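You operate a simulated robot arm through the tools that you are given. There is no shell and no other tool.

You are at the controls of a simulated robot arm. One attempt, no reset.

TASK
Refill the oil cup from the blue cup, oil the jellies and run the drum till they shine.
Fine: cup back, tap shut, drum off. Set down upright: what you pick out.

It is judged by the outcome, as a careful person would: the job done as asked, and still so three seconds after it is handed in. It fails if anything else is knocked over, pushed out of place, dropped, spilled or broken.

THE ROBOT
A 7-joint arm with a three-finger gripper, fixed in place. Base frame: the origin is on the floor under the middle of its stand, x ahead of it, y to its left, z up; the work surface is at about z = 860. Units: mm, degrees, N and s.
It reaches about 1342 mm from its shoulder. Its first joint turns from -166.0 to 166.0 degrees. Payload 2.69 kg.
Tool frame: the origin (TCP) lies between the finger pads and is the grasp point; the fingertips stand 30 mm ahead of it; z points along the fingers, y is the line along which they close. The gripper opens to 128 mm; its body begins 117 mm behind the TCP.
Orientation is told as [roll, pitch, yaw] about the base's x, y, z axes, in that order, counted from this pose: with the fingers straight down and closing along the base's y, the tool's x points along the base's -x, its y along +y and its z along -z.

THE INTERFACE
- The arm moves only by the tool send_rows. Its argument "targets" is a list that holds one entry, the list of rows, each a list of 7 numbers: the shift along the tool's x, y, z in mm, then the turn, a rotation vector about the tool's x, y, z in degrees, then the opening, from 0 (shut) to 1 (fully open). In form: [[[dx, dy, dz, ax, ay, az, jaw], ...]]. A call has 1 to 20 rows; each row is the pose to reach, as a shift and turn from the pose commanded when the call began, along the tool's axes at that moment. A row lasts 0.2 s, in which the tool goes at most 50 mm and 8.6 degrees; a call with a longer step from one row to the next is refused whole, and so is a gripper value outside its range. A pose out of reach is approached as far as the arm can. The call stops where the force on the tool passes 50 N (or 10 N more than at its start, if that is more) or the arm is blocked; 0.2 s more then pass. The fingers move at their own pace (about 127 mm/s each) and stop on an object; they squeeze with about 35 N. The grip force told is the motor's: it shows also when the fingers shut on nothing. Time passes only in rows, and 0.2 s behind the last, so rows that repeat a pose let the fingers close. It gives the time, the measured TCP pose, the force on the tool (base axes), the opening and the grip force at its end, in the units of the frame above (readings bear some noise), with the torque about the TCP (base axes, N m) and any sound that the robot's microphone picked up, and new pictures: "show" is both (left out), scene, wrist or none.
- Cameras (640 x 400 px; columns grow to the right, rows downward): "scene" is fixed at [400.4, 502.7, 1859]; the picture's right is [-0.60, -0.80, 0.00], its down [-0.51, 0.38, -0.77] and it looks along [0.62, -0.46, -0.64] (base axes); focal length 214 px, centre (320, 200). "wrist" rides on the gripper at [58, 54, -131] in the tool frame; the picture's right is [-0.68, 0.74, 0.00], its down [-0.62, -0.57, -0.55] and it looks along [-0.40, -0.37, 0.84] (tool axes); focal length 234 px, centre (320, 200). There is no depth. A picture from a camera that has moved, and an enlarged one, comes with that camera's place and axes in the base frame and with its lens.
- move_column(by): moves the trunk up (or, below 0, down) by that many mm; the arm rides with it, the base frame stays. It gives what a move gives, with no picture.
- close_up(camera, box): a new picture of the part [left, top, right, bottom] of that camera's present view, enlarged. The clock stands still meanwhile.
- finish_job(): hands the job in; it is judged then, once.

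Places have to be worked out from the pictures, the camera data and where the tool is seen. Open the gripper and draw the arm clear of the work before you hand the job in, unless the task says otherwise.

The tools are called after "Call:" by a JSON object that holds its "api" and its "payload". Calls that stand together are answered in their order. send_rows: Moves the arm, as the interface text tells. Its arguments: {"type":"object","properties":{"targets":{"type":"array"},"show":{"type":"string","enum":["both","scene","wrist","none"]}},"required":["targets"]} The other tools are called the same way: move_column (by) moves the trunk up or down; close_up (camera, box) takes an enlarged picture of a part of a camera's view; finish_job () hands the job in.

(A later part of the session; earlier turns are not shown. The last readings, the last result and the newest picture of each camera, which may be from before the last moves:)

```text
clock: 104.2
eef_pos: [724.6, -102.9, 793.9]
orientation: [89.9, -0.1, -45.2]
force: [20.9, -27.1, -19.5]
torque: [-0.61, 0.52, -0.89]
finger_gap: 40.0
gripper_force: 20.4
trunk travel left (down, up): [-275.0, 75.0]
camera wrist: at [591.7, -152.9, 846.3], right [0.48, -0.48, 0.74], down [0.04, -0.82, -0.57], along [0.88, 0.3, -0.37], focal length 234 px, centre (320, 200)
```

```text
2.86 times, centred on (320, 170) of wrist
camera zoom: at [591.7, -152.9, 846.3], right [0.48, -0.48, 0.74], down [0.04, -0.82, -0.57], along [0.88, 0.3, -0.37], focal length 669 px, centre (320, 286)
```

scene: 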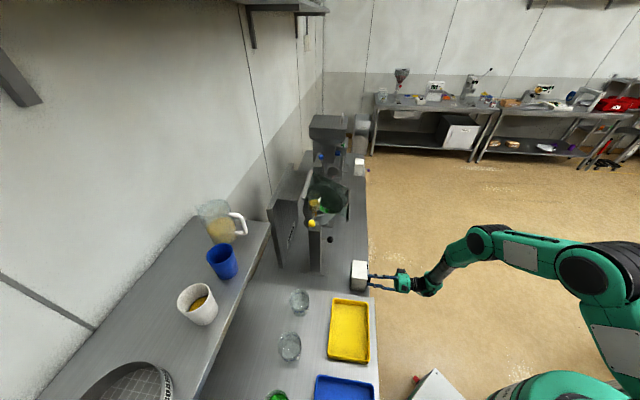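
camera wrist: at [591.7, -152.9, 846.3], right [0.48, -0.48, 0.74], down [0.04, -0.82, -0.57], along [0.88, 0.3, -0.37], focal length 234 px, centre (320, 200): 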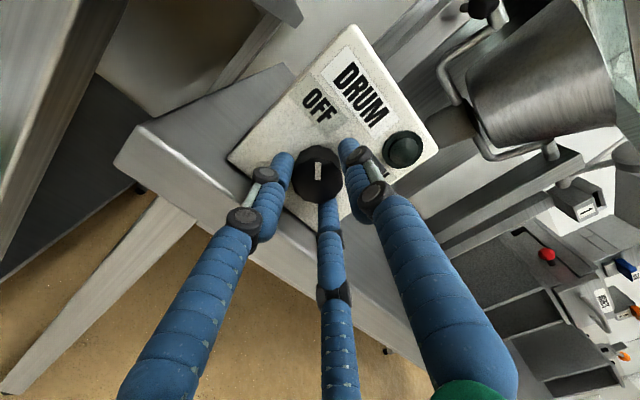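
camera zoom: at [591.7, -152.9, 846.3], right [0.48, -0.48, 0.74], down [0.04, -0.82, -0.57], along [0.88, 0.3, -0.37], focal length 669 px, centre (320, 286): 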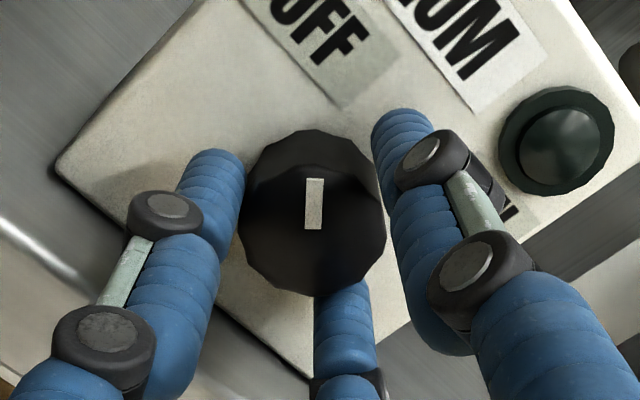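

Only one finger seems to press so far (39 N in the direction of the lower-right finger). I let the fingers finish closing before judging.

Call:
{"api": "send_rows", "payload": {"targets": [[[0, 0, 0, 0, 0, 0, 0.1], [0, 0, 0, 0, 0, 0, 0.1], [0, 0, 0, 0, 0, 0, 0.1]]], "show": "none"}}

Call:
{"api": "close_up", "payload": {"camera": "wrist", "box": [250, 100, 390, 240]}}

Call:
{"api": "close_up", "payload": {"camera": "scene", "box": [345, 255, 405, 305]}}

```text
clock: 105.0
eef_pos: [723.8, -101.4, 793.4]
orientation: [89.9, 0.0, -45.0]
force: [22.3, -31.6, -18.4]
torque: [-0.36, 0.11, -1.24]
finger_gap: 41.1
gripper_force: 20.7
trunk travel left (down, up): [-275.0, 75.0]
```

```text
2.86 times, centred on (320, 170) of wrist
camera zoom: at [591.2, -152.6, 846.3], right [0.48, -0.48, 0.74], down [0.05, -0.82, -0.57], along [0.88, 0.3, -0.37], focal length 669 px, centre (320, 286)
```

zoom: 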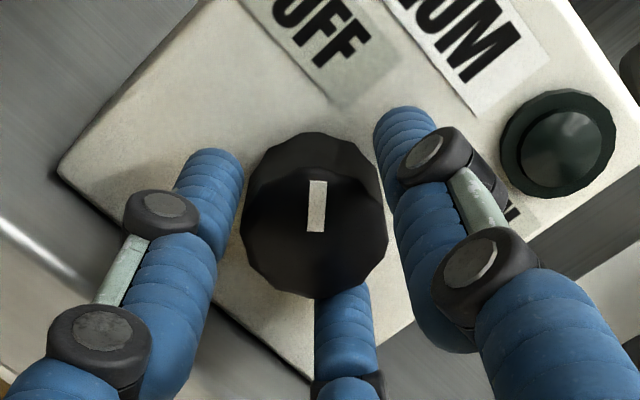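

```text
8.00 times, centred on (375, 280) of scene
camera zoom: at [400.4, 502.7, 1859.0], right [-0.6, -0.8, 0.0], down [-0.51, 0.38, -0.77], along [0.62, -0.46, -0.64], focal length 1716 px, centre (-120, -440)
```

zoom: 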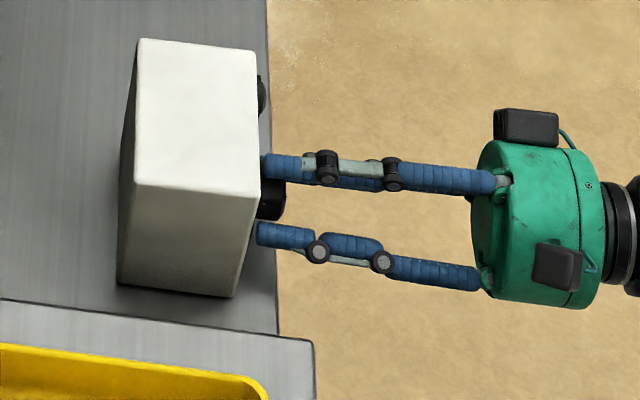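

The coupled fingers stopped because the lower-right one touched first: the knob is a few millimetres off toward it. I shift the tool 4 mm that way so all three meet.

Call:
{"api": "send_rows", "payload": {"targets": [[[-1.2, -0.7, 0, 0, 0, 0, 0.1], [-2.4, -1.4, 0, 0, 0, 0, 0.1], [-3.5, -2, 0, 0, 0, 0, 0.1], [-3.5, -2, 0, 0, 0, 0, 0.1]]], "show": "none"}}

Call:
{"api": "close_up", "payload": {"camera": "wrist", "box": [250, 100, 390, 240]}}

```text
clock: 106.0
eef_pos: [724.7, -102.7, 790.0]
orientation: [89.8, 0.2, -44.9]
force: [12.2, -14.9, -16.5]
torque: [-0.34, 0.32, -0.6]
finger_gap: 37.3
gripper_force: 17.9
trunk travel left (down, up): [-275.0, 75.0]
```

```text
2.86 times, centred on (320, 170) of wrist
camera zoom: at [592.1, -153.5, 843.9], right [0.48, -0.48, 0.73], down [0.05, -0.82, -0.57], along [0.88, 0.31, -0.37], focal length 669 px, centre (320, 286)
```

zoom: 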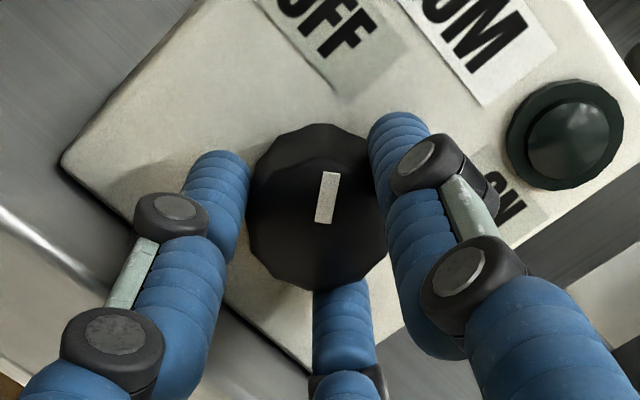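

The load is down and the gap is tightening. I shift another 3 mm in the same direction to balance the grip.

Call:
{"api": "send_rows", "payload": {"targets": [[[-1.1, -1, 0, 0, 0, 0, 0.05], [-2.2, -2.2, 0, 0, 0, 0, 0.05], [-2.2, -2.2, 0, 0, 0, 0, 0.05], [-2.2, -2.2, 0, 0, 0, 0, 0.05]]], "show": "none"}}

Call:
{"api": "close_up", "payload": {"camera": "wrist", "box": [250, 100, 390, 240]}}

```text
clock: 107.0
eef_pos: [724.3, -102.2, 790.9]
orientation: [90.0, 0.0, -44.9]
force: [-15.1, 8.6, 5.6]
torque: [0.23, -0.28, 0.8]
finger_gap: 36.3
gripper_force: 44.6
trunk travel left (down, up): [-275.0, 75.0]
```

```text
2.86 times, centred on (320, 170) of wrist
camera zoom: at [592.3, -153.9, 843.2], right [0.48, -0.48, 0.74], down [0.05, -0.82, -0.57], along [0.88, 0.31, -0.37], focal length 669 px, centre (320, 286)
```

zoom: 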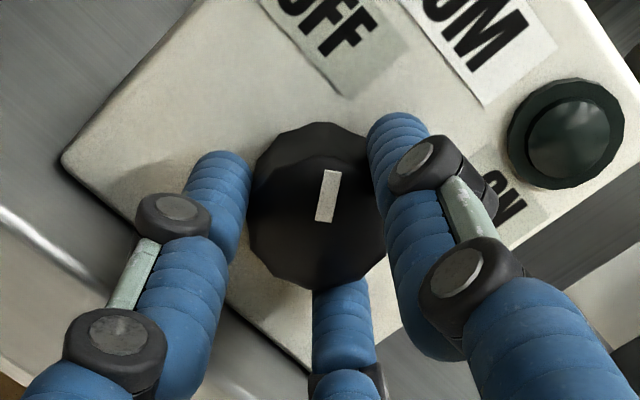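

All three fingers grip now (44 N, gap 36 mm). I turn the knob clockwise 44° and check.

Call:
{"api": "send_rows", "payload": {"targets": [[[1.5, 0, 0, 0, 0, 4, 0.05], [1.5, 0, 0, 0, 0, 12, 0.05], [1.5, 0, 0, 0, 0, 20, 0.05], [1.5, 0, 0, 0, 0, 28, 0.05], [1.5, 0, 0, 0, 0, 36, 0.05], [1.5, 0, 0, 0, 0, 44, 0.05]]], "show": "none"}}

Call:
{"api": "close_up", "payload": {"camera": "wrist", "box": [240, 90, 400, 250]}}

```text
clock: 108.4
eef_pos: [724.4, -101.8, 789.4]
orientation: [90.0, 44.1, -45.0]
force: [-6.1, 9.2, 6.5]
torque: [0.04, -0.11, 0.4]
finger_gap: 36.1
gripper_force: 44.6
trunk travel left (down, up): [-275.0, 75.0]
```

```text
2.50 times, centred on (320, 170) of wrist
camera zoom: at [630.2, -191.6, 868.7], right [0.71, -0.71, 0.06], down [-0.35, -0.42, -0.83], along [0.61, 0.57, -0.55], focal length 585 px, centre (320, 275)
```

zoom: 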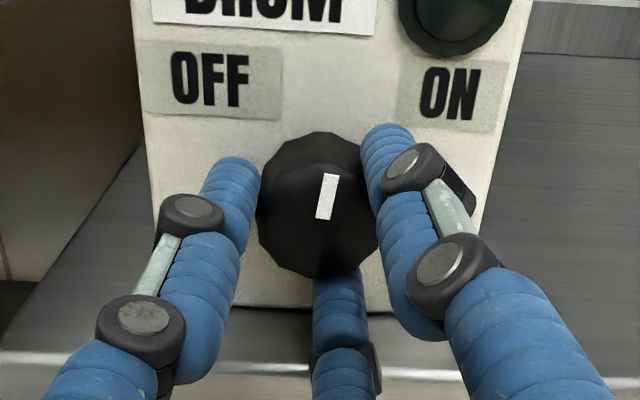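

The knob turns with the grip and points just past straight up. I turn another 38° toward ON.

Call:
{"api": "send_rows", "payload": {"targets": [[[0, 0, 0, 0, 0, 8, 0.05], [0, 0, 0, 0, 0, 16, 0.05], [0, 0, 0, 0, 0, 24, 0.05], [0, 0, 0, 0, 0, 32, 0.05], [0, 0, 0, 0, 0, 38, 0.05], [0, 0, 0, 0, 0, 38, 0.05]]]}}

Call:
{"api": "close_up", "payload": {"camera": "wrist", "box": [220, 50, 420, 250]}}

Call:
{"api": "close_up", "payload": {"camera": "scene", "box": [295, 175, 365, 235]}}

```text
clock: 109.8
eef_pos: [724.7, -102.2, 791.3]
orientation: [90.2, 82.0, -44.8]
force: [-5.1, 4.7, 7.0]
torque: [-0.37, -0.57, 0.22]
finger_gap: 36.4
gripper_force: 45.3
trunk travel left (down, up): [-275.0, 75.0]
camera wrist: at [665.3, -226.7, 854.8], right [0.58, -0.58, -0.57], down [-0.72, -0.05, -0.69], along [0.37, 0.81, -0.45], focal length 234 px, centre (320, 200)
```

scene: 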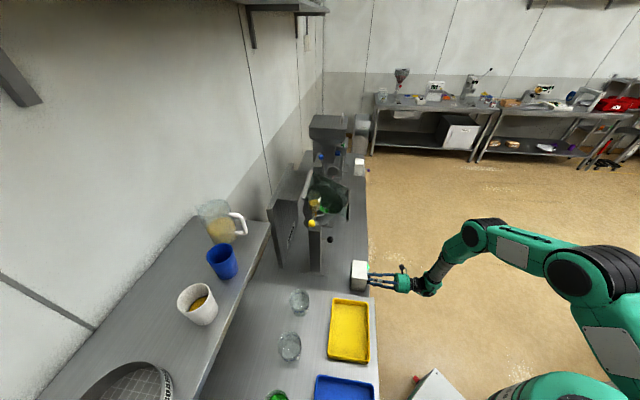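
wrist: 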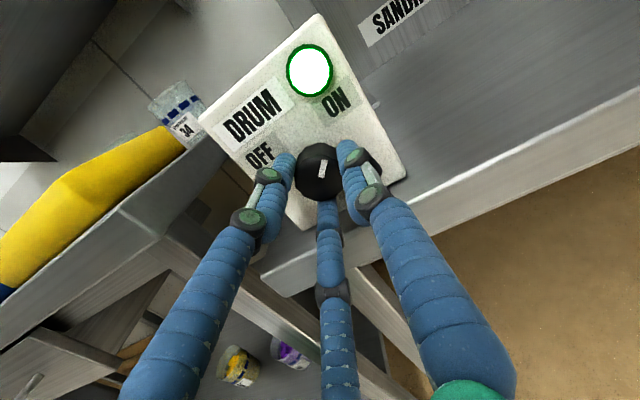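

```text
2.00 times, centred on (320, 150) of wrist
camera zoom: at [665.3, -226.7, 854.8], right [0.58, -0.58, -0.57], down [-0.72, -0.05, -0.69], along [0.37, 0.81, -0.45], focal length 468 px, centre (320, 300)
```

zoom: 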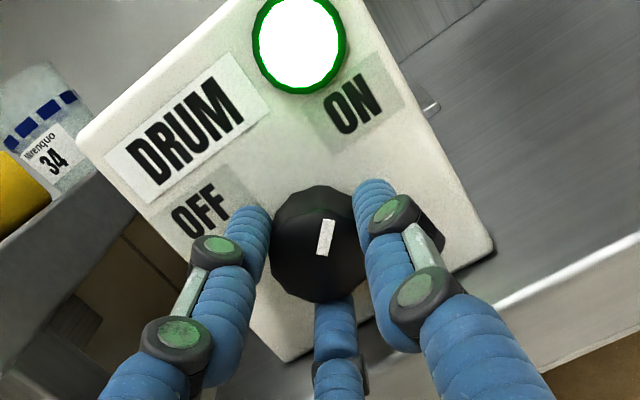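

```text
6.67 times, centred on (330, 205) of scene
camera zoom: at [400.4, 502.7, 1859.0], right [-0.6, -0.8, 0.0], down [-0.51, 0.38, -0.77], along [0.62, -0.46, -0.64], focal length 1430 px, centre (253, 167)
```

zoom: 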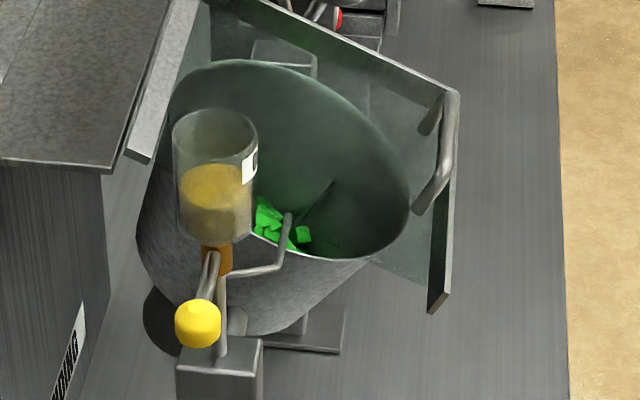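

The lamp is lit green and the drum's vane has moved, so the drum is running. I keep hold of the knob and watch the jellies for a few seconds.

Call:
{"api": "send_rows", "payload": {"targets": [[[0, 0, 0, 0, 0, 0, 0.05], [0, 0, 0, 0, 0, 0, 0.05], [0, 0, 0, 0, 0, 0, 0.05], [0, 0, 0, 0, 0, 0, 0.05], [0, 0, 0, 0, 0, 0, 0.05], [0, 0, 0, 0, 0, 0, 0.05], [0, 0, 0, 0, 0, 0, 0.05], [0, 0, 0, 0, 0, 0, 0.05], [0, 0, 0, 0, 0, 0, 0.05], [0, 0, 0, 0, 0, 0, 0.05]]], "show": "none"}}

Call:
{"api": "close_up", "payload": {"camera": "scene", "box": [310, 190, 350, 215]}}

```text
clock: 112.0
eef_pos: [724.5, -101.2, 790.4]
orientation: [90.2, 82.0, -44.8]
force: [-2.3, 2.9, 10.5]
torque: [-0.02, -0.39, 0.1]
finger_gap: 36.4
gripper_force: 45.4
trunk travel left (down, up): [-275.0, 75.0]
```

```text
16.00 times, centred on (330, 202) of scene
camera zoom: at [400.4, 502.7, 1859.0], right [-0.6, -0.8, 0.0], down [-0.51, 0.38, -0.77], along [0.62, -0.46, -0.64], focal length 3432 px, centre (160, 160)
```

zoom: 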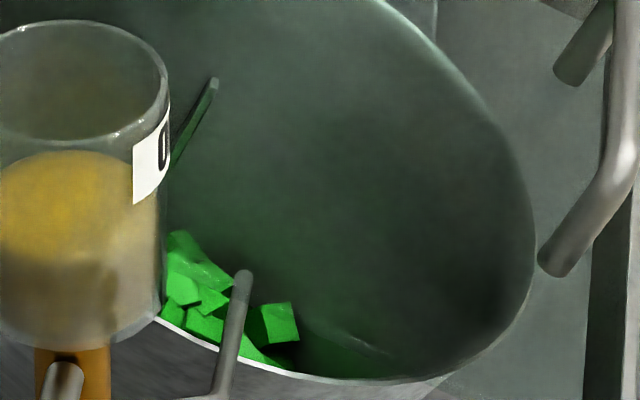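

The vane is moving between pictures. I let the drum run a few seconds more and compare.

Call:
{"api": "send_rows", "payload": {"targets": [[[0, 0, 0, 0, 0, 0, 0.05], [0, 0, 0, 0, 0, 0, 0.05], [0, 0, 0, 0, 0, 0, 0.05], [0, 0, 0, 0, 0, 0, 0.05], [0, 0, 0, 0, 0, 0, 0.05], [0, 0, 0, 0, 0, 0, 0.05], [0, 0, 0, 0, 0, 0, 0.05], [0, 0, 0, 0, 0, 0, 0.05]]], "show": "none"}}

Call:
{"api": "close_up", "payload": {"camera": "scene", "box": [310, 190, 350, 215]}}

Call:
{"api": "send_rows", "payload": {"targets": [[[0, 0, 0, 0, 0, 0, 0.05], [0, 0, 0, 0, 0, 0, 0.05], [0, 0, 0, 0, 0, 0, 0.05], [0, 0, 0, 0, 0, 0, 0.05], [0, 0, 0, 0, 0, 0, 0.05], [0, 0, 0, 0, 0, 0, 0.05], [0, 0, 0, 0, 0, 0, 0.05], [0, 0, 0, 0, 0, 0, 0.05], [0, 0, 0, 0, 0, 0, 0.05], [0, 0, 0, 0, 0, 0, 0.05], [0, 0, 0, 0, 0, 0, 0.05], [0, 0, 0, 0, 0, 0, 0.05]]], "show": "none"}}

Call:
{"api": "close_up", "payload": {"camera": "scene", "box": [310, 190, 350, 215]}}

```text
clock: 113.8
eef_pos: [725.1, -102.5, 790.6]
orientation: [90.3, 82.0, -44.8]
force: [-1.9, 2.8, 11.8]
torque: [-0.01, -0.44, 0.05]
finger_gap: 36.4
gripper_force: 44.4
trunk travel left (down, up): [-275.0, 75.0]
```

```text
16.00 times, centred on (330, 202) of scene
camera zoom: at [400.4, 502.7, 1859.0], right [-0.6, -0.8, 0.0], down [-0.51, 0.38, -0.77], along [0.62, -0.46, -0.64], focal length 3432 px, centre (160, 160)
```

zoom: 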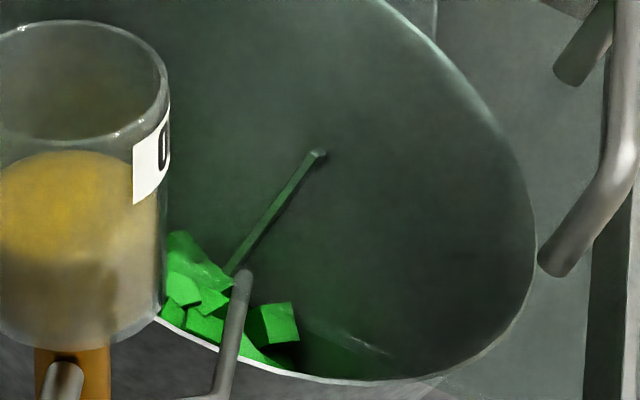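

```text
clock: 116.4
eef_pos: [724.8, -101.5, 789.8]
orientation: [90.3, 81.9, -44.7]
force: [-0.8, 1.4, 13.1]
torque: [0.03, -0.43, 0.02]
finger_gap: 36.3
gripper_force: 45.0
trunk travel left (down, up): [-275.0, 75.0]
```

```text
16.00 times, centred on (330, 202) of scene
camera zoom: at [400.4, 502.7, 1859.0], right [-0.6, -0.8, 0.0], down [-0.51, 0.38, -0.77], along [0.62, -0.46, -0.64], focal length 3432 px, centre (160, 160)
```

zoom: 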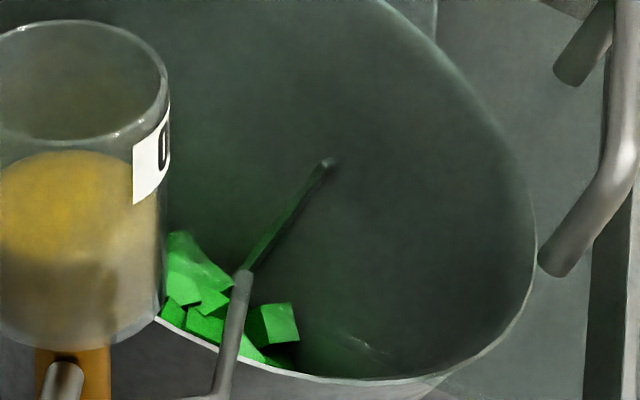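

The drum turns and the oil level holds, but the jellies still look matte. I let it run another ~8 s.

Call:
{"api": "send_rows", "payload": {"targets": [[[0, 0, 0, 0, 0, 0, 0.05], [0, 0, 0, 0, 0, 0, 0.05], [0, 0, 0, 0, 0, 0, 0.05], [0, 0, 0, 0, 0, 0, 0.05], [0, 0, 0, 0, 0, 0, 0.05], [0, 0, 0, 0, 0, 0, 0.05], [0, 0, 0, 0, 0, 0, 0.05], [0, 0, 0, 0, 0, 0, 0.05], [0, 0, 0, 0, 0, 0, 0.05], [0, 0, 0, 0, 0, 0, 0.05], [0, 0, 0, 0, 0, 0, 0.05], [0, 0, 0, 0, 0, 0, 0.05], [0, 0, 0, 0, 0, 0, 0.05], [0, 0, 0, 0, 0, 0, 0.05], [0, 0, 0, 0, 0, 0, 0.05], [0, 0, 0, 0, 0, 0, 0.05], [0, 0, 0, 0, 0, 0, 0.05], [0, 0, 0, 0, 0, 0, 0.05], [0, 0, 0, 0, 0, 0, 0.05], [0, 0, 0, 0, 0, 0, 0.05]]], "show": "none"}}

Call:
{"api": "send_rows", "payload": {"targets": [[[0, 0, 0, 0, 0, 0, 0.05], [0, 0, 0, 0, 0, 0, 0.05], [0, 0, 0, 0, 0, 0, 0.05], [0, 0, 0, 0, 0, 0, 0.05], [0, 0, 0, 0, 0, 0, 0.05], [0, 0, 0, 0, 0, 0, 0.05], [0, 0, 0, 0, 0, 0, 0.05], [0, 0, 0, 0, 0, 0, 0.05], [0, 0, 0, 0, 0, 0, 0.05], [0, 0, 0, 0, 0, 0, 0.05], [0, 0, 0, 0, 0, 0, 0.05], [0, 0, 0, 0, 0, 0, 0.05], [0, 0, 0, 0, 0, 0, 0.05], [0, 0, 0, 0, 0, 0, 0.05], [0, 0, 0, 0, 0, 0, 0.05], [0, 0, 0, 0, 0, 0, 0.05], [0, 0, 0, 0, 0, 0, 0.05], [0, 0, 0, 0, 0, 0, 0.05], [0, 0, 0, 0, 0, 0, 0.05], [0, 0, 0, 0, 0, 0, 0.05]]], "show": "none"}}

Call:
{"api": "close_up", "payload": {"camera": "scene", "box": [310, 190, 350, 215]}}

```text
clock: 120.6
eef_pos: [724.9, -102.5, 790.8]
orientation: [90.2, 82.0, -44.8]
force: [0.3, 0.5, 13.6]
torque: [0.01, -0.45, 0.02]
finger_gap: 36.3
gripper_force: 45.2
trunk travel left (down, up): [-275.0, 75.0]
```

```text
clock: 124.8
eef_pos: [725.3, -101.7, 789.6]
orientation: [90.2, 82.1, -44.7]
force: [1.2, 0.1, 13.9]
torque: [0.08, -0.52, -0.08]
finger_gap: 36.4
gripper_force: 45.6
trunk travel left (down, up): [-275.0, 75.0]
```

```text
16.00 times, centred on (330, 202) of scene
camera zoom: at [400.4, 502.7, 1859.0], right [-0.6, -0.8, 0.0], down [-0.51, 0.38, -0.77], along [0.62, -0.46, -0.64], focal length 3432 px, centre (160, 160)
```

zoom: 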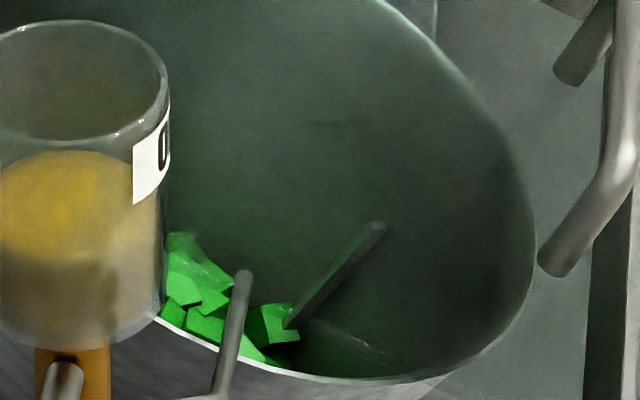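

The jellies still look dull from this far view. I release the knob, which stays at ON, and move the wrist camera to the viewpoint in front of the drum to judge the gloss properly.

Call:
{"api": "send_rows", "payload": {"targets": [[[0, 0, 0, 0, 0, 0, 0.4], [0, 0, 0, 0, 0, 0, 0.5], [0, 0, -25, 0, 0, 0, 0.5], [0, 0, -60, 0, 0, 0, 0.5], [34, 21, -60, 0, 0, -5.2, 0.5], [68, 42, -60, 0, 0, -10.4, 0.5], [102, 63, -60, 0, 0, -15.6, 0.5], [136, 84, -60, 0, 0, -20.8, 0.5], [170, 105, -60, 0, 0, -26, 0.5], [204, 126, -60, 0, 0, -31.2, 0.5], [238, 147, -50, 0, 0, -36.4, 0.5], [272, 168, -30, 0, 0, -41.6, 0.5], [306, 189, -10, 0, 0, -46.8, 0.5], [341, 209, 0, 0, 0, -52, 0.5], [341, 209, 0, 0, 0, -52, 0.5]]]}}

Call:
{"api": "close_up", "payload": {"camera": "wrist", "box": [290, 80, 390, 180]}}

Call:
{"api": "close_up", "payload": {"camera": "scene", "box": [310, 190, 350, 215]}}

```text
clock: 128.0
eef_pos: [837.5, -214.6, 1155.1]
orientation: [90.0, 29.9, -45.0]
force: [-1.0, 0.3, 0.0]
torque: [0.01, -0.04, 0.0]
finger_gap: 64.1
gripper_force: 0.0
trunk travel left (down, up): [-275.0, 75.0]
camera wrist: at [730.1, -290.4, 1231.0], right [0.67, -0.67, 0.3], down [-0.21, -0.57, -0.8], along [0.71, 0.47, -0.52], focal length 234 px, centre (320, 200)
```

scene: 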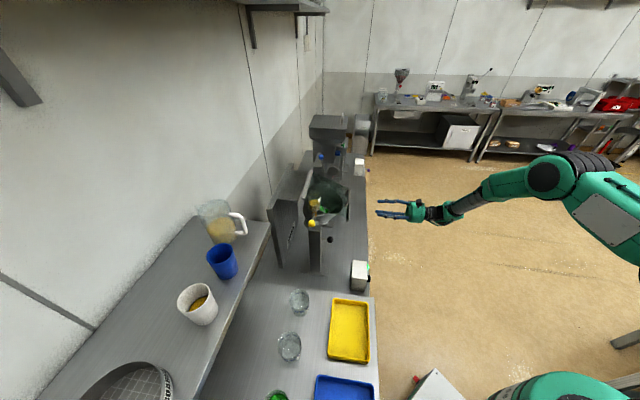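
wrist: 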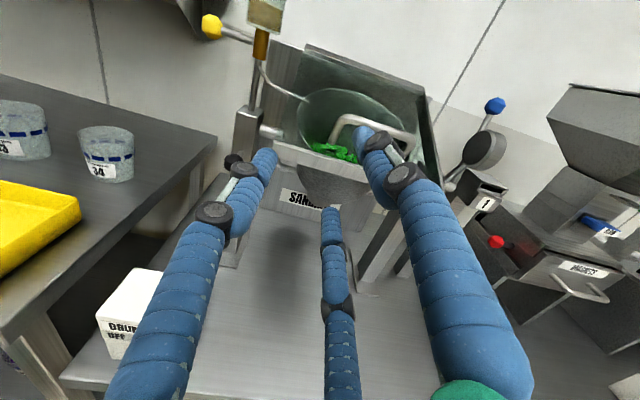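

```text
4.00 times, centred on (340, 130) of wrist
camera zoom: at [730.1, -290.4, 1231.0], right [0.67, -0.67, 0.3], down [-0.21, -0.57, -0.8], along [0.71, 0.47, -0.52], focal length 937 px, centre (240, 480)
```

zoom: 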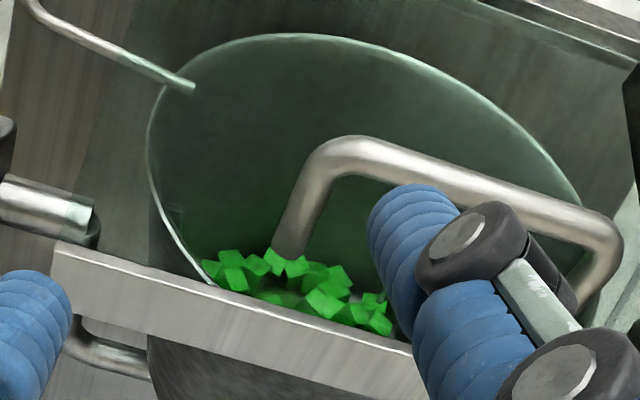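

```text
16.00 times, centred on (330, 202) of scene
camera zoom: at [400.4, 502.7, 1859.0], right [-0.6, -0.8, 0.0], down [-0.51, 0.38, -0.77], along [0.62, -0.46, -0.64], focal length 3432 px, centre (160, 160)
```

zoom: 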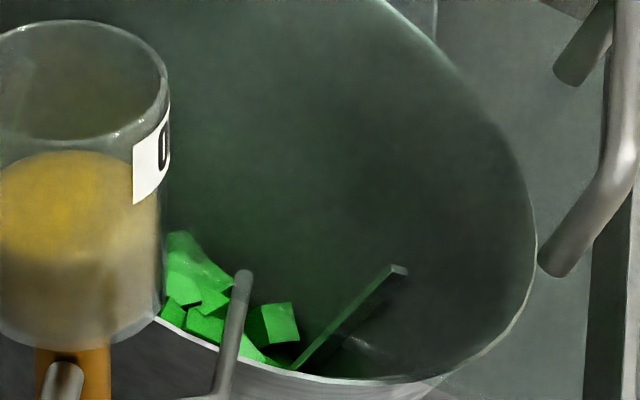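

The jellies are still matt-looking through the guard. I wait here another 8 s while the drum runs and compare a tight zoom.

Call:
{"api": "close_up", "payload": {"camera": "wrist", "box": [315, 135, 365, 170]}}

Call:
{"api": "send_rows", "payload": {"targets": [[[0, 0, 0, 0, 0, 0, 0.5], [0, 0, 0, 0, 0, 0, 0.5], [0, 0, 0, 0, 0, 0, 0.5], [0, 0, 0, 0, 0, 0, 0.5], [0, 0, 0, 0, 0, 0, 0.5], [0, 0, 0, 0, 0, 0, 0.5], [0, 0, 0, 0, 0, 0, 0.5], [0, 0, 0, 0, 0, 0, 0.5], [0, 0, 0, 0, 0, 0, 0.5], [0, 0, 0, 0, 0, 0, 0.5], [0, 0, 0, 0, 0, 0, 0.5], [0, 0, 0, 0, 0, 0, 0.5], [0, 0, 0, 0, 0, 0, 0.5], [0, 0, 0, 0, 0, 0, 0.5], [0, 0, 0, 0, 0, 0, 0.5], [0, 0, 0, 0, 0, 0, 0.5], [0, 0, 0, 0, 0, 0, 0.5], [0, 0, 0, 0, 0, 0, 0.5], [0, 0, 0, 0, 0, 0, 0.5], [0, 0, 0, 0, 0, 0, 0.5]]], "show": "none"}}

Call:
{"api": "send_rows", "payload": {"targets": [[[0, 0, 0, 0, 0, 0, 0.5], [0, 0, 0, 0, 0, 0, 0.5], [0, 0, 0, 0, 0, 0, 0.5], [0, 0, 0, 0, 0, 0, 0.5], [0, 0, 0, 0, 0, 0, 0.5], [0, 0, 0, 0, 0, 0, 0.5], [0, 0, 0, 0, 0, 0, 0.5], [0, 0, 0, 0, 0, 0, 0.5], [0, 0, 0, 0, 0, 0, 0.5], [0, 0, 0, 0, 0, 0, 0.5], [0, 0, 0, 0, 0, 0, 0.5], [0, 0, 0, 0, 0, 0, 0.5], [0, 0, 0, 0, 0, 0, 0.5], [0, 0, 0, 0, 0, 0, 0.5], [0, 0, 0, 0, 0, 0, 0.5], [0, 0, 0, 0, 0, 0, 0.5], [0, 0, 0, 0, 0, 0, 0.5], [0, 0, 0, 0, 0, 0, 0.5], [0, 0, 0, 0, 0, 0, 0.5], [0, 0, 0, 0, 0, 0, 0.5]]], "show": "none"}}

Call:
{"api": "close_up", "payload": {"camera": "wrist", "box": [315, 135, 365, 170]}}

```text
11.43 times, centred on (340, 152) of wrist
camera zoom: at [730.1, -290.4, 1231.0], right [0.67, -0.67, 0.3], down [-0.21, -0.57, -0.8], along [0.71, 0.47, -0.52], focal length 2676 px, centre (91, 743)
```

zoom: 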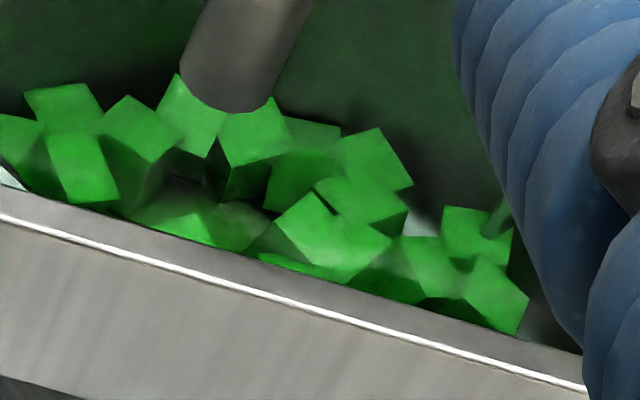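

```text
clock: 132.2
eef_pos: [837.9, -215.5, 1156.8]
orientation: [90.0, 30.1, -45.0]
force: [0.6, -0.3, -0.1]
torque: [0.0, 0.01, 0.0]
finger_gap: 64.3
gripper_force: 0.1
trunk travel left (down, up): [-275.0, 75.0]
```

```text
clock: 136.4
eef_pos: [838.7, -214.5, 1155.8]
orientation: [90.0, 30.0, -45.0]
force: [-1.3, 0.3, 0.1]
torque: [0.03, 0.01, 0.06]
finger_gap: 64.2
gripper_force: 0.0
trunk travel left (down, up): [-275.0, 75.0]
```

```text
11.43 times, centred on (340, 152) of wrist
camera zoom: at [730.3, -290.6, 1230.6], right [0.67, -0.67, 0.3], down [-0.21, -0.56, -0.8], along [0.71, 0.47, -0.52], focal length 2676 px, centre (91, 743)
```

zoom: 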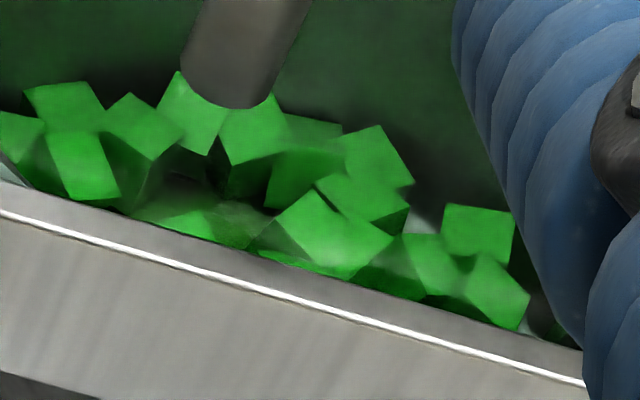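

After ~27 s of running there is no sign of shine, so the jellies may want more oil. While the drum keeps turning I bring the tool above the tap, pointing down this time, since that cages the ball better in the plane it swings in.

Call:
{"api": "send_rows", "payload": {"targets": [[[38, 14, 0, 0, 0, -4.3, 0.5], [77, 28, 5, 0, 0, -8.6, 0.5], [116, 43, 15, 0, 0, -12.9, 0.5], [155, 57, 30, 0, 0, -17.2, 0.5], [194, 72, 45, 0, 0, -21.5, 0.5], [233, 86, 62, 0, 0, -25.8, 0.5], [271.4, 100.8, 80, 0, 0, -30, 0.5], [271.4, 100.8, 80, 0, 0, -30, 0.5]]], "show": "none"}}

Call:
{"api": "send_rows", "payload": {"targets": [[[0, 0, 8, 8.4, 0, 0, 0.5], [0, 0, 17, 16.8, 0, 0, 0.5], [0, 0, 26, 25.2, 0, 0, 0.5], [0, 0, 35, 33.6, 0, 0, 0.5], [0, 0, 44, 42, 0, 0, 0.5], [0, 0, 53, 50.4, 0, 0, 0.5], [0, 0, 62, 58.8, 0, 0, 0.5], [0, 0, 71, 67.2, 0, 0, 0.5], [0, 0, 80, 75.6, 0, 0, 0.5], [0, 0, 90, 84, 0, 0, 0.5], [0, 0, 100, 90, 0, 0, 0.5], [0, 0, 100, 90, 0, 0, 0.5]]], "show": "none"}}

Call:
{"api": "close_up", "payload": {"camera": "scene", "box": [310, 190, 350, 215]}}

```text
clock: 138.2
eef_pos: [765.0, -27.3, 1379.6]
orientation: [90.0, -0.1, -45.0]
force: [0.1, 0.0, 1.1]
torque: [0.01, 0.01, -0.05]
finger_gap: 64.0
gripper_force: 0.0
trunk travel left (down, up): [-275.0, 75.0]
```

```text
clock: 140.8
eef_pos: [834.8, 43.5, 1379.8]
orientation: [-0.1, 0.1, -45.1]
force: [-0.9, -0.1, 0.1]
torque: [0.0, 0.01, 0.0]
finger_gap: 64.0
gripper_force: 0.0
trunk travel left (down, up): [-275.0, 75.0]
```

```text
16.00 times, centred on (330, 202) of scene
camera zoom: at [400.4, 502.7, 1859.0], right [-0.6, -0.8, 0.0], down [-0.51, 0.38, -0.77], along [0.62, -0.46, -0.64], focal length 3432 px, centre (160, 160)
```

zoom: 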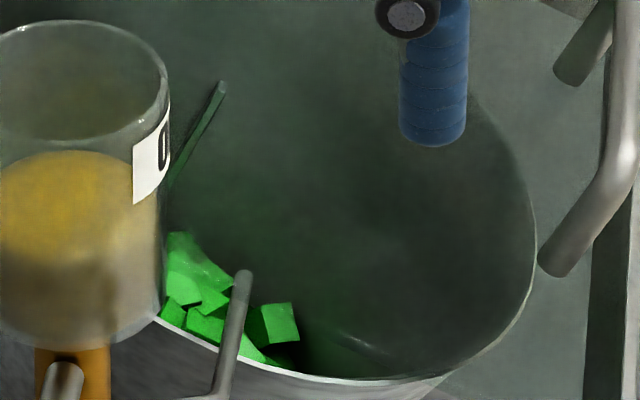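

Still matt, with the oil level constant. I move over the ball and turn the tool so that the rod will sit between two fingers.

Call:
{"api": "send_rows", "payload": {"targets": [[[1, 30, 0, 0, 0, 6, 0.4], [2, 65, 0, 0, 0, 13, 0.4], [3, 100, 0, 0, 0, 20, 0.4], [4, 130, 0, 0, 0, 26, 0.4], [4.5, 142, 0, 0, 0, 30, 0.4], [4.5, 142, 0, 0, 0, 30, 0.4]]]}}

Call:
{"api": "close_up", "payload": {"camera": "wrist", "box": [240, 60, 440, 260]}}

Call:
{"api": "close_up", "payload": {"camera": "scene", "box": [285, 165, 355, 235]}}

```text
clock: 142.2
eef_pos: [932.3, 145.8, 1378.8]
orientation: [0.0, 0.0, -75.0]
force: [0.3, -1.0, -0.2]
torque: [0.01, -0.02, -0.03]
finger_gap: 51.1
gripper_force: 0.0
trunk travel left (down, up): [-275.0, 75.0]
camera wrist: at [970.0, 216.2, 1510.1], right [0.89, -0.46, 0.0], down [-0.39, -0.74, 0.55], along [-0.25, -0.49, -0.84], focal length 234 px, centre (320, 200)
```

scene: 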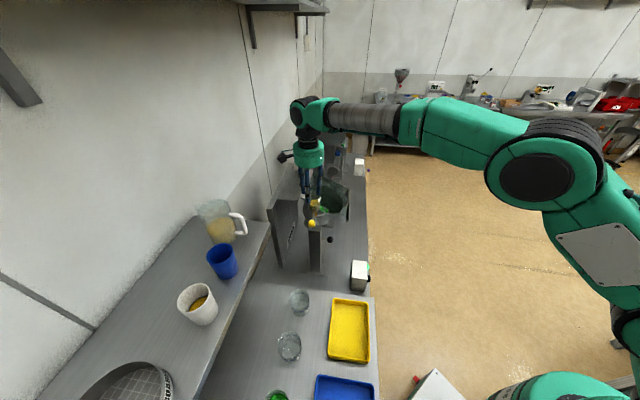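
wrist: 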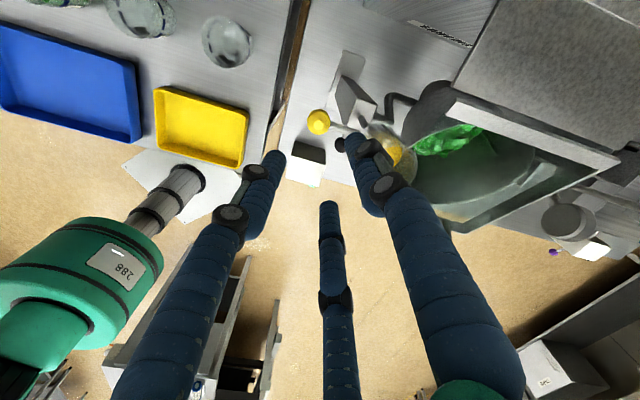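

```text
2.00 times, centred on (340, 160) of wrist
camera zoom: at [970.0, 216.2, 1510.1], right [0.89, -0.46, 0.0], down [-0.39, -0.74, 0.55], along [-0.25, -0.49, -0.84], focal length 468 px, centre (280, 280)
```

zoom: 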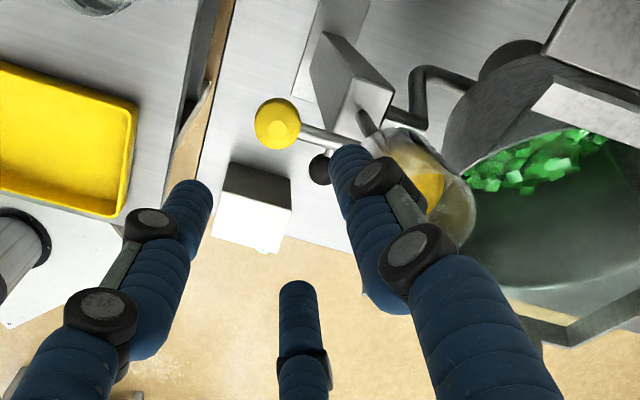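

```text
5.71 times, centred on (320, 200) of scene
camera zoom: at [400.4, 502.7, 1859.0], right [-0.6, -0.8, 0.0], down [-0.51, 0.38, -0.77], along [0.62, -0.46, -0.64], focal length 1226 px, centre (320, 200)
```

zoom: 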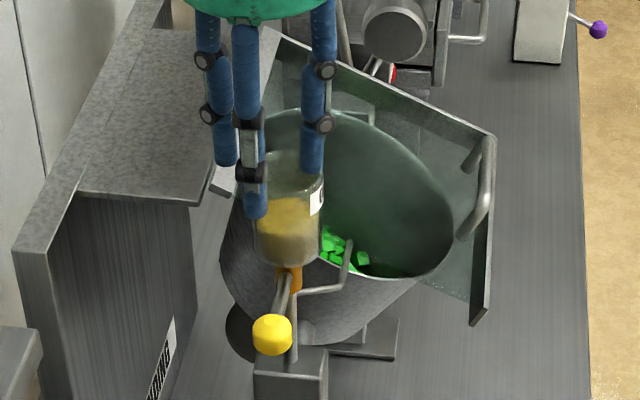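

From above, the jellies now look paler with light highlights. I zoom in on them.

Call:
{"api": "close_up", "payload": {"camera": "wrist", "box": [400, 110, 500, 180]}}

Call:
{"api": "send_rows", "payload": {"targets": [[[0, 0, 0, 0, 0, 0, 0.4], [0, 0, 0, 0, 0, 0, 0.4], [0, 0, 0, 0, 0, 0, 0.4], [0, 0, 0, 0, 0, 0, 0.4], [0, 0, 0, 0, 0, 0, 0.4]]], "show": "none"}}

Call:
{"api": "close_up", "payload": {"camera": "wrist", "box": [400, 110, 500, 180]}}

```text
5.71 times, centred on (450, 145) of wrist
camera zoom: at [970.0, 216.2, 1510.1], right [0.89, -0.46, 0.0], down [-0.39, -0.74, 0.55], along [-0.25, -0.49, -0.84], focal length 1338 px, centre (-423, 514)
```

zoom: 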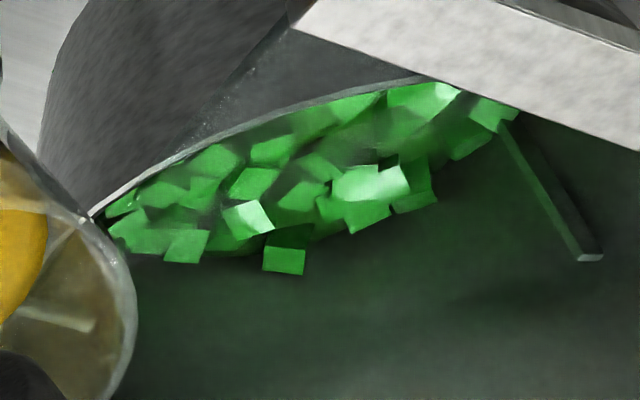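

```text
clock: 143.4
eef_pos: [932.5, 146.0, 1379.8]
orientation: [-0.1, 0.1, -74.9]
force: [0.3, 0.0, -1.0]
torque: [0.0, -0.02, 0.01]
finger_gap: 51.1
gripper_force: 0.0
trunk travel left (down, up): [-275.0, 75.0]
```

```text
5.71 times, centred on (450, 145) of wrist
camera zoom: at [969.8, 216.1, 1510.0], right [0.89, -0.46, 0.0], down [-0.39, -0.74, 0.55], along [-0.25, -0.49, -0.84], focal length 1338 px, centre (-423, 514)
```

zoom: 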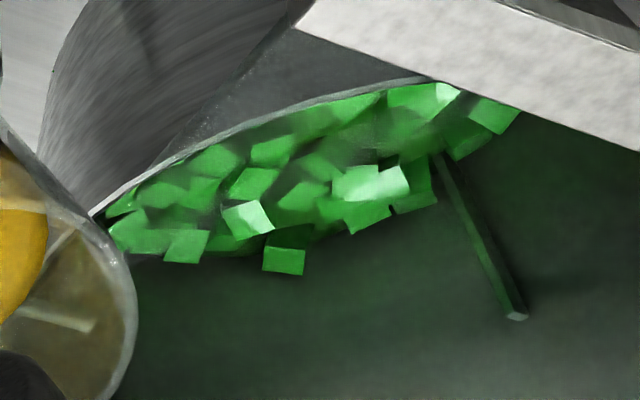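

Several faces now show white glints. To tell gloss from viewing angle, I go back to the exact viewpoint I had before oiling (clock 30) and compare.

Call:
{"api": "send_rows", "payload": {"targets": [[[0, 0, -25, 0, 0, 0, 0.4], [-10, -1, -47, 0, 0, -4, 0.4], [-35, -5, -47, 0, 0, -11, 0.4], [-65, -9, -47, 0, 0, -19, 0.4], [-92, -12, -47, 0, 0, -26, 0.4], [-101.9, -13.7, -47, 0, 0, -30, 0.4], [-101.9, -13.7, -47, 0, 0, -30, 0.4]]], "show": "wrist"}}

Call:
{"api": "close_up", "payload": {"camera": "wrist", "box": [280, 0, 440, 140]}}

Call:
{"api": "close_up", "payload": {"camera": "wrist", "box": [360, 90, 460, 160]}}

```text
clock: 145.0
eef_pos: [945.6, 43.6, 1427.2]
orientation: [0.1, 0.0, -44.9]
force: [-0.6, 0.0, -1.6]
torque: [-0.04, -0.07, 0.04]
finger_gap: 50.9
gripper_force: 0.1
trunk travel left (down, up): [-275.0, 75.0]
camera wrist: at [943.4, 123.2, 1556.8], right [1.0, 0.04, 0.0], down [0.04, -0.84, 0.55], along [0.02, -0.55, -0.84], focal length 234 px, centre (320, 200)
```

wrist: 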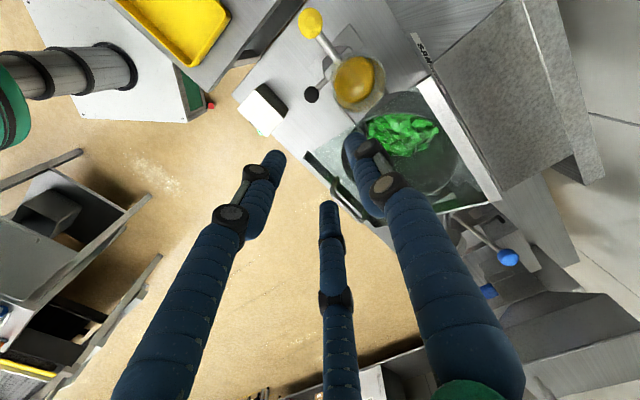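

```text
2.86 times, centred on (360, 70) of wrist
camera zoom: at [943.4, 123.2, 1556.8], right [1.0, 0.04, 0.0], down [0.04, -0.84, 0.55], along [0.02, -0.55, -0.84], focal length 669 px, centre (206, 571)
```

zoom: 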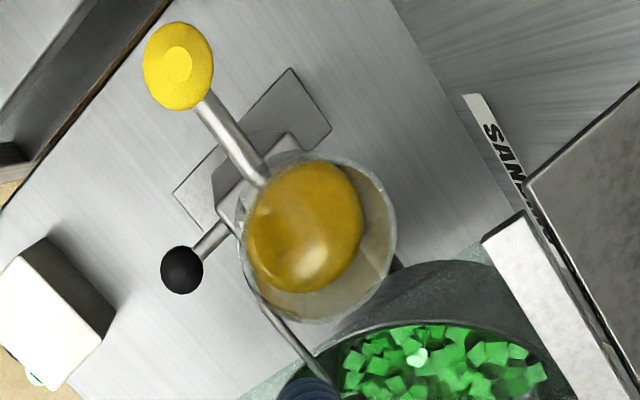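

```text
5.71 times, centred on (410, 125) of wrist
camera zoom: at [943.4, 123.2, 1556.8], right [1.0, 0.04, 0.0], down [0.04, -0.84, 0.55], along [0.02, -0.55, -0.84], focal length 1338 px, centre (-194, 629)
```

zoom: 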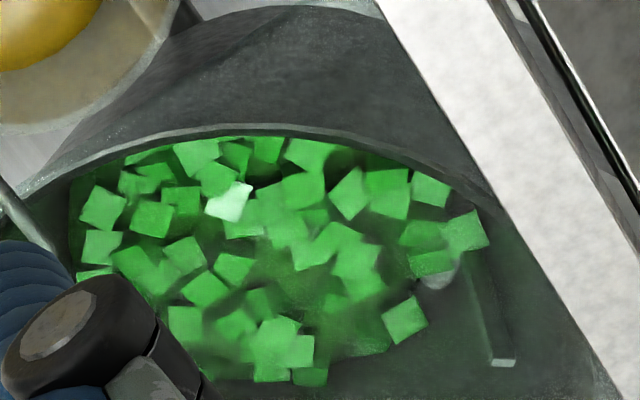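

Compared with clock 30 the jellies have changed: paler, with a bright glint on one face, so the gloss is developing. I wait 4 s at this same viewpoint to see if it still increases.

Call:
{"api": "send_rows", "payload": {"targets": [[[0, 0, 0, 0, 0, 0, 0.4], [0, 0, 0, 0, 0, 0, 0.4], [0, 0, 0, 0, 0, 0, 0.4], [0, 0, 0, 0, 0, 0, 0.4], [0, 0, 0, 0, 0, 0, 0.4], [0, 0, 0, 0, 0, 0, 0.4], [0, 0, 0, 0, 0, 0, 0.4], [0, 0, 0, 0, 0, 0, 0.4], [0, 0, 0, 0, 0, 0, 0.4], [0, 0, 0, 0, 0, 0, 0.4], [0, 0, 0, 0, 0, 0, 0.4], [0, 0, 0, 0, 0, 0, 0.4], [0, 0, 0, 0, 0, 0, 0.4], [0, 0, 0, 0, 0, 0, 0.4], [0, 0, 0, 0, 0, 0, 0.4], [0, 0, 0, 0, 0, 0, 0.4], [0, 0, 0, 0, 0, 0, 0.4], [0, 0, 0, 0, 0, 0, 0.4], [0, 0, 0, 0, 0, 0, 0.4], [0, 0, 0, 0, 0, 0, 0.4]]], "show": "none"}}

Call:
{"api": "close_up", "payload": {"camera": "wrist", "box": [360, 90, 460, 160]}}

Call:
{"api": "send_rows", "payload": {"targets": [[[0, 0, 0, 0, 0, 0, 0.4], [0, 0, 0, 0, 0, 0, 0.4], [0, 0, 0, 0, 0, 0, 0.4], [0, 0, 0, 0, 0, 0, 0.4], [0, 0, 0, 0, 0, 0, 0.4], [0, 0, 0, 0, 0, 0, 0.4], [0, 0, 0, 0, 0, 0, 0.4], [0, 0, 0, 0, 0, 0, 0.4], [0, 0, 0, 0, 0, 0, 0.4], [0, 0, 0, 0, 0, 0, 0.4], [0, 0, 0, 0, 0, 0, 0.4], [0, 0, 0, 0, 0, 0, 0.4], [0, 0, 0, 0, 0, 0, 0.4], [0, 0, 0, 0, 0, 0, 0.4], [0, 0, 0, 0, 0, 0, 0.4], [0, 0, 0, 0, 0, 0, 0.4], [0, 0, 0, 0, 0, 0, 0.4], [0, 0, 0, 0, 0, 0, 0.4], [0, 0, 0, 0, 0, 0, 0.4], [0, 0, 0, 0, 0, 0, 0.4]]], "show": "none"}}

Call:
{"api": "close_up", "payload": {"camera": "wrist", "box": [360, 90, 460, 160]}}

```text
clock: 149.2
eef_pos: [944.4, 44.1, 1426.5]
orientation: [0.0, 0.1, -45.0]
force: [0.3, -0.2, 0.3]
torque: [0.04, 0.02, 0.0]
finger_gap: 51.1
gripper_force: 0.1
trunk travel left (down, up): [-275.0, 75.0]
```

```text
5.71 times, centred on (410, 125) of wrist
camera zoom: at [943.5, 123.1, 1556.8], right [1.0, 0.04, 0.0], down [0.04, -0.84, 0.55], along [0.02, -0.55, -0.84], focal length 1338 px, centre (-194, 629)
```

zoom: 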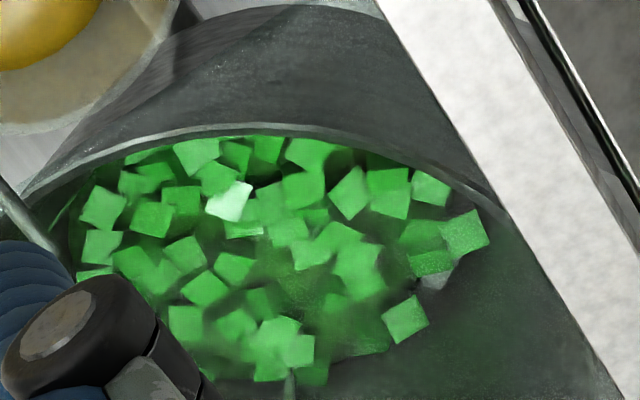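

```text
clock: 153.4
eef_pos: [945.4, 44.0, 1425.4]
orientation: [-0.1, 0.1, -45.0]
force: [0.5, 0.3, 0.0]
torque: [0.01, 0.0, -0.01]
finger_gap: 51.2
gripper_force: 0.2
trunk travel left (down, up): [-275.0, 75.0]
```

```text
5.71 times, centred on (410, 125) of wrist
camera zoom: at [943.6, 123.2, 1556.8], right [1.0, 0.04, 0.0], down [0.04, -0.84, 0.55], along [0.02, -0.55, -0.84], focal length 1338 px, centre (-194, 629)
```

zoom: 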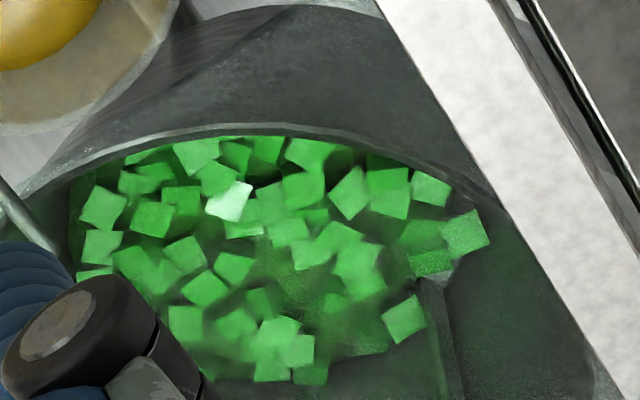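

Nothing changes between 145 s and 153 s, so the gloss has settled. I compare the scene view with the pictures from before the drum ran.

Call:
{"api": "close_up", "payload": {"camera": "scene", "box": [310, 190, 350, 215]}}

Call:
{"api": "close_up", "payload": {"camera": "scene", "box": [308, 188, 328, 208]}}

Call:
{"api": "close_up", "payload": {"camera": "wrist", "box": [280, 60, 340, 140]}}

```text
16.00 times, centred on (330, 202) of scene
camera zoom: at [400.4, 502.7, 1859.0], right [-0.6, -0.8, 0.0], down [-0.51, 0.38, -0.77], along [0.62, -0.46, -0.64], focal length 3432 px, centre (160, 160)
```

zoom: 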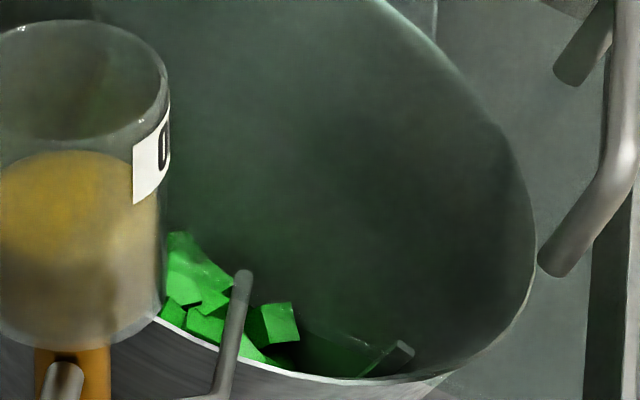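

```text
16.00 times, centred on (318, 198) of scene
camera zoom: at [400.4, 502.7, 1859.0], right [-0.6, -0.8, 0.0], down [-0.51, 0.38, -0.77], along [0.62, -0.46, -0.64], focal length 3432 px, centre (352, 232)
```

zoom: 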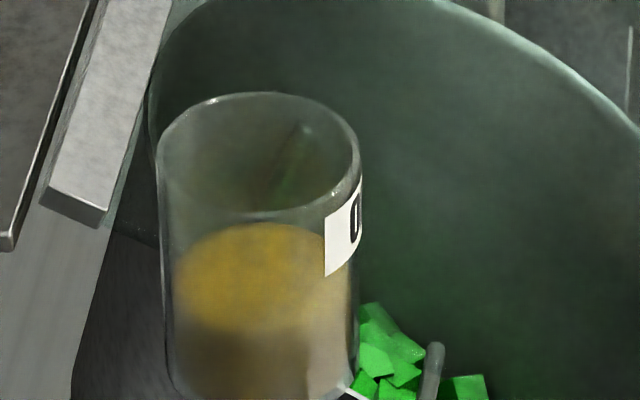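

```text
5.00 times, centred on (310, 100) of wrist
camera zoom: at [943.6, 123.2, 1556.8], right [1.0, 0.04, 0.0], down [0.04, -0.84, 0.55], along [0.02, -0.55, -0.84], focal length 1171 px, centre (370, 700)
```

zoom: 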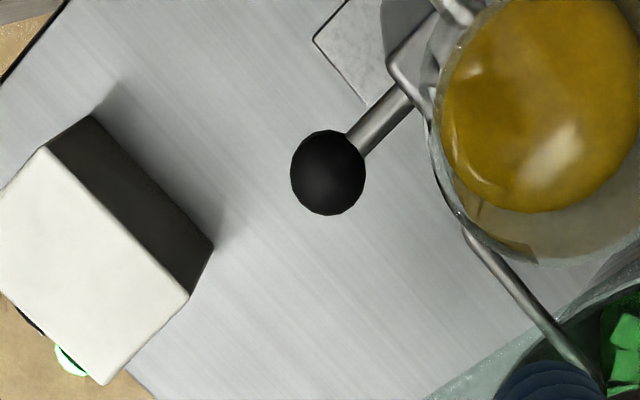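

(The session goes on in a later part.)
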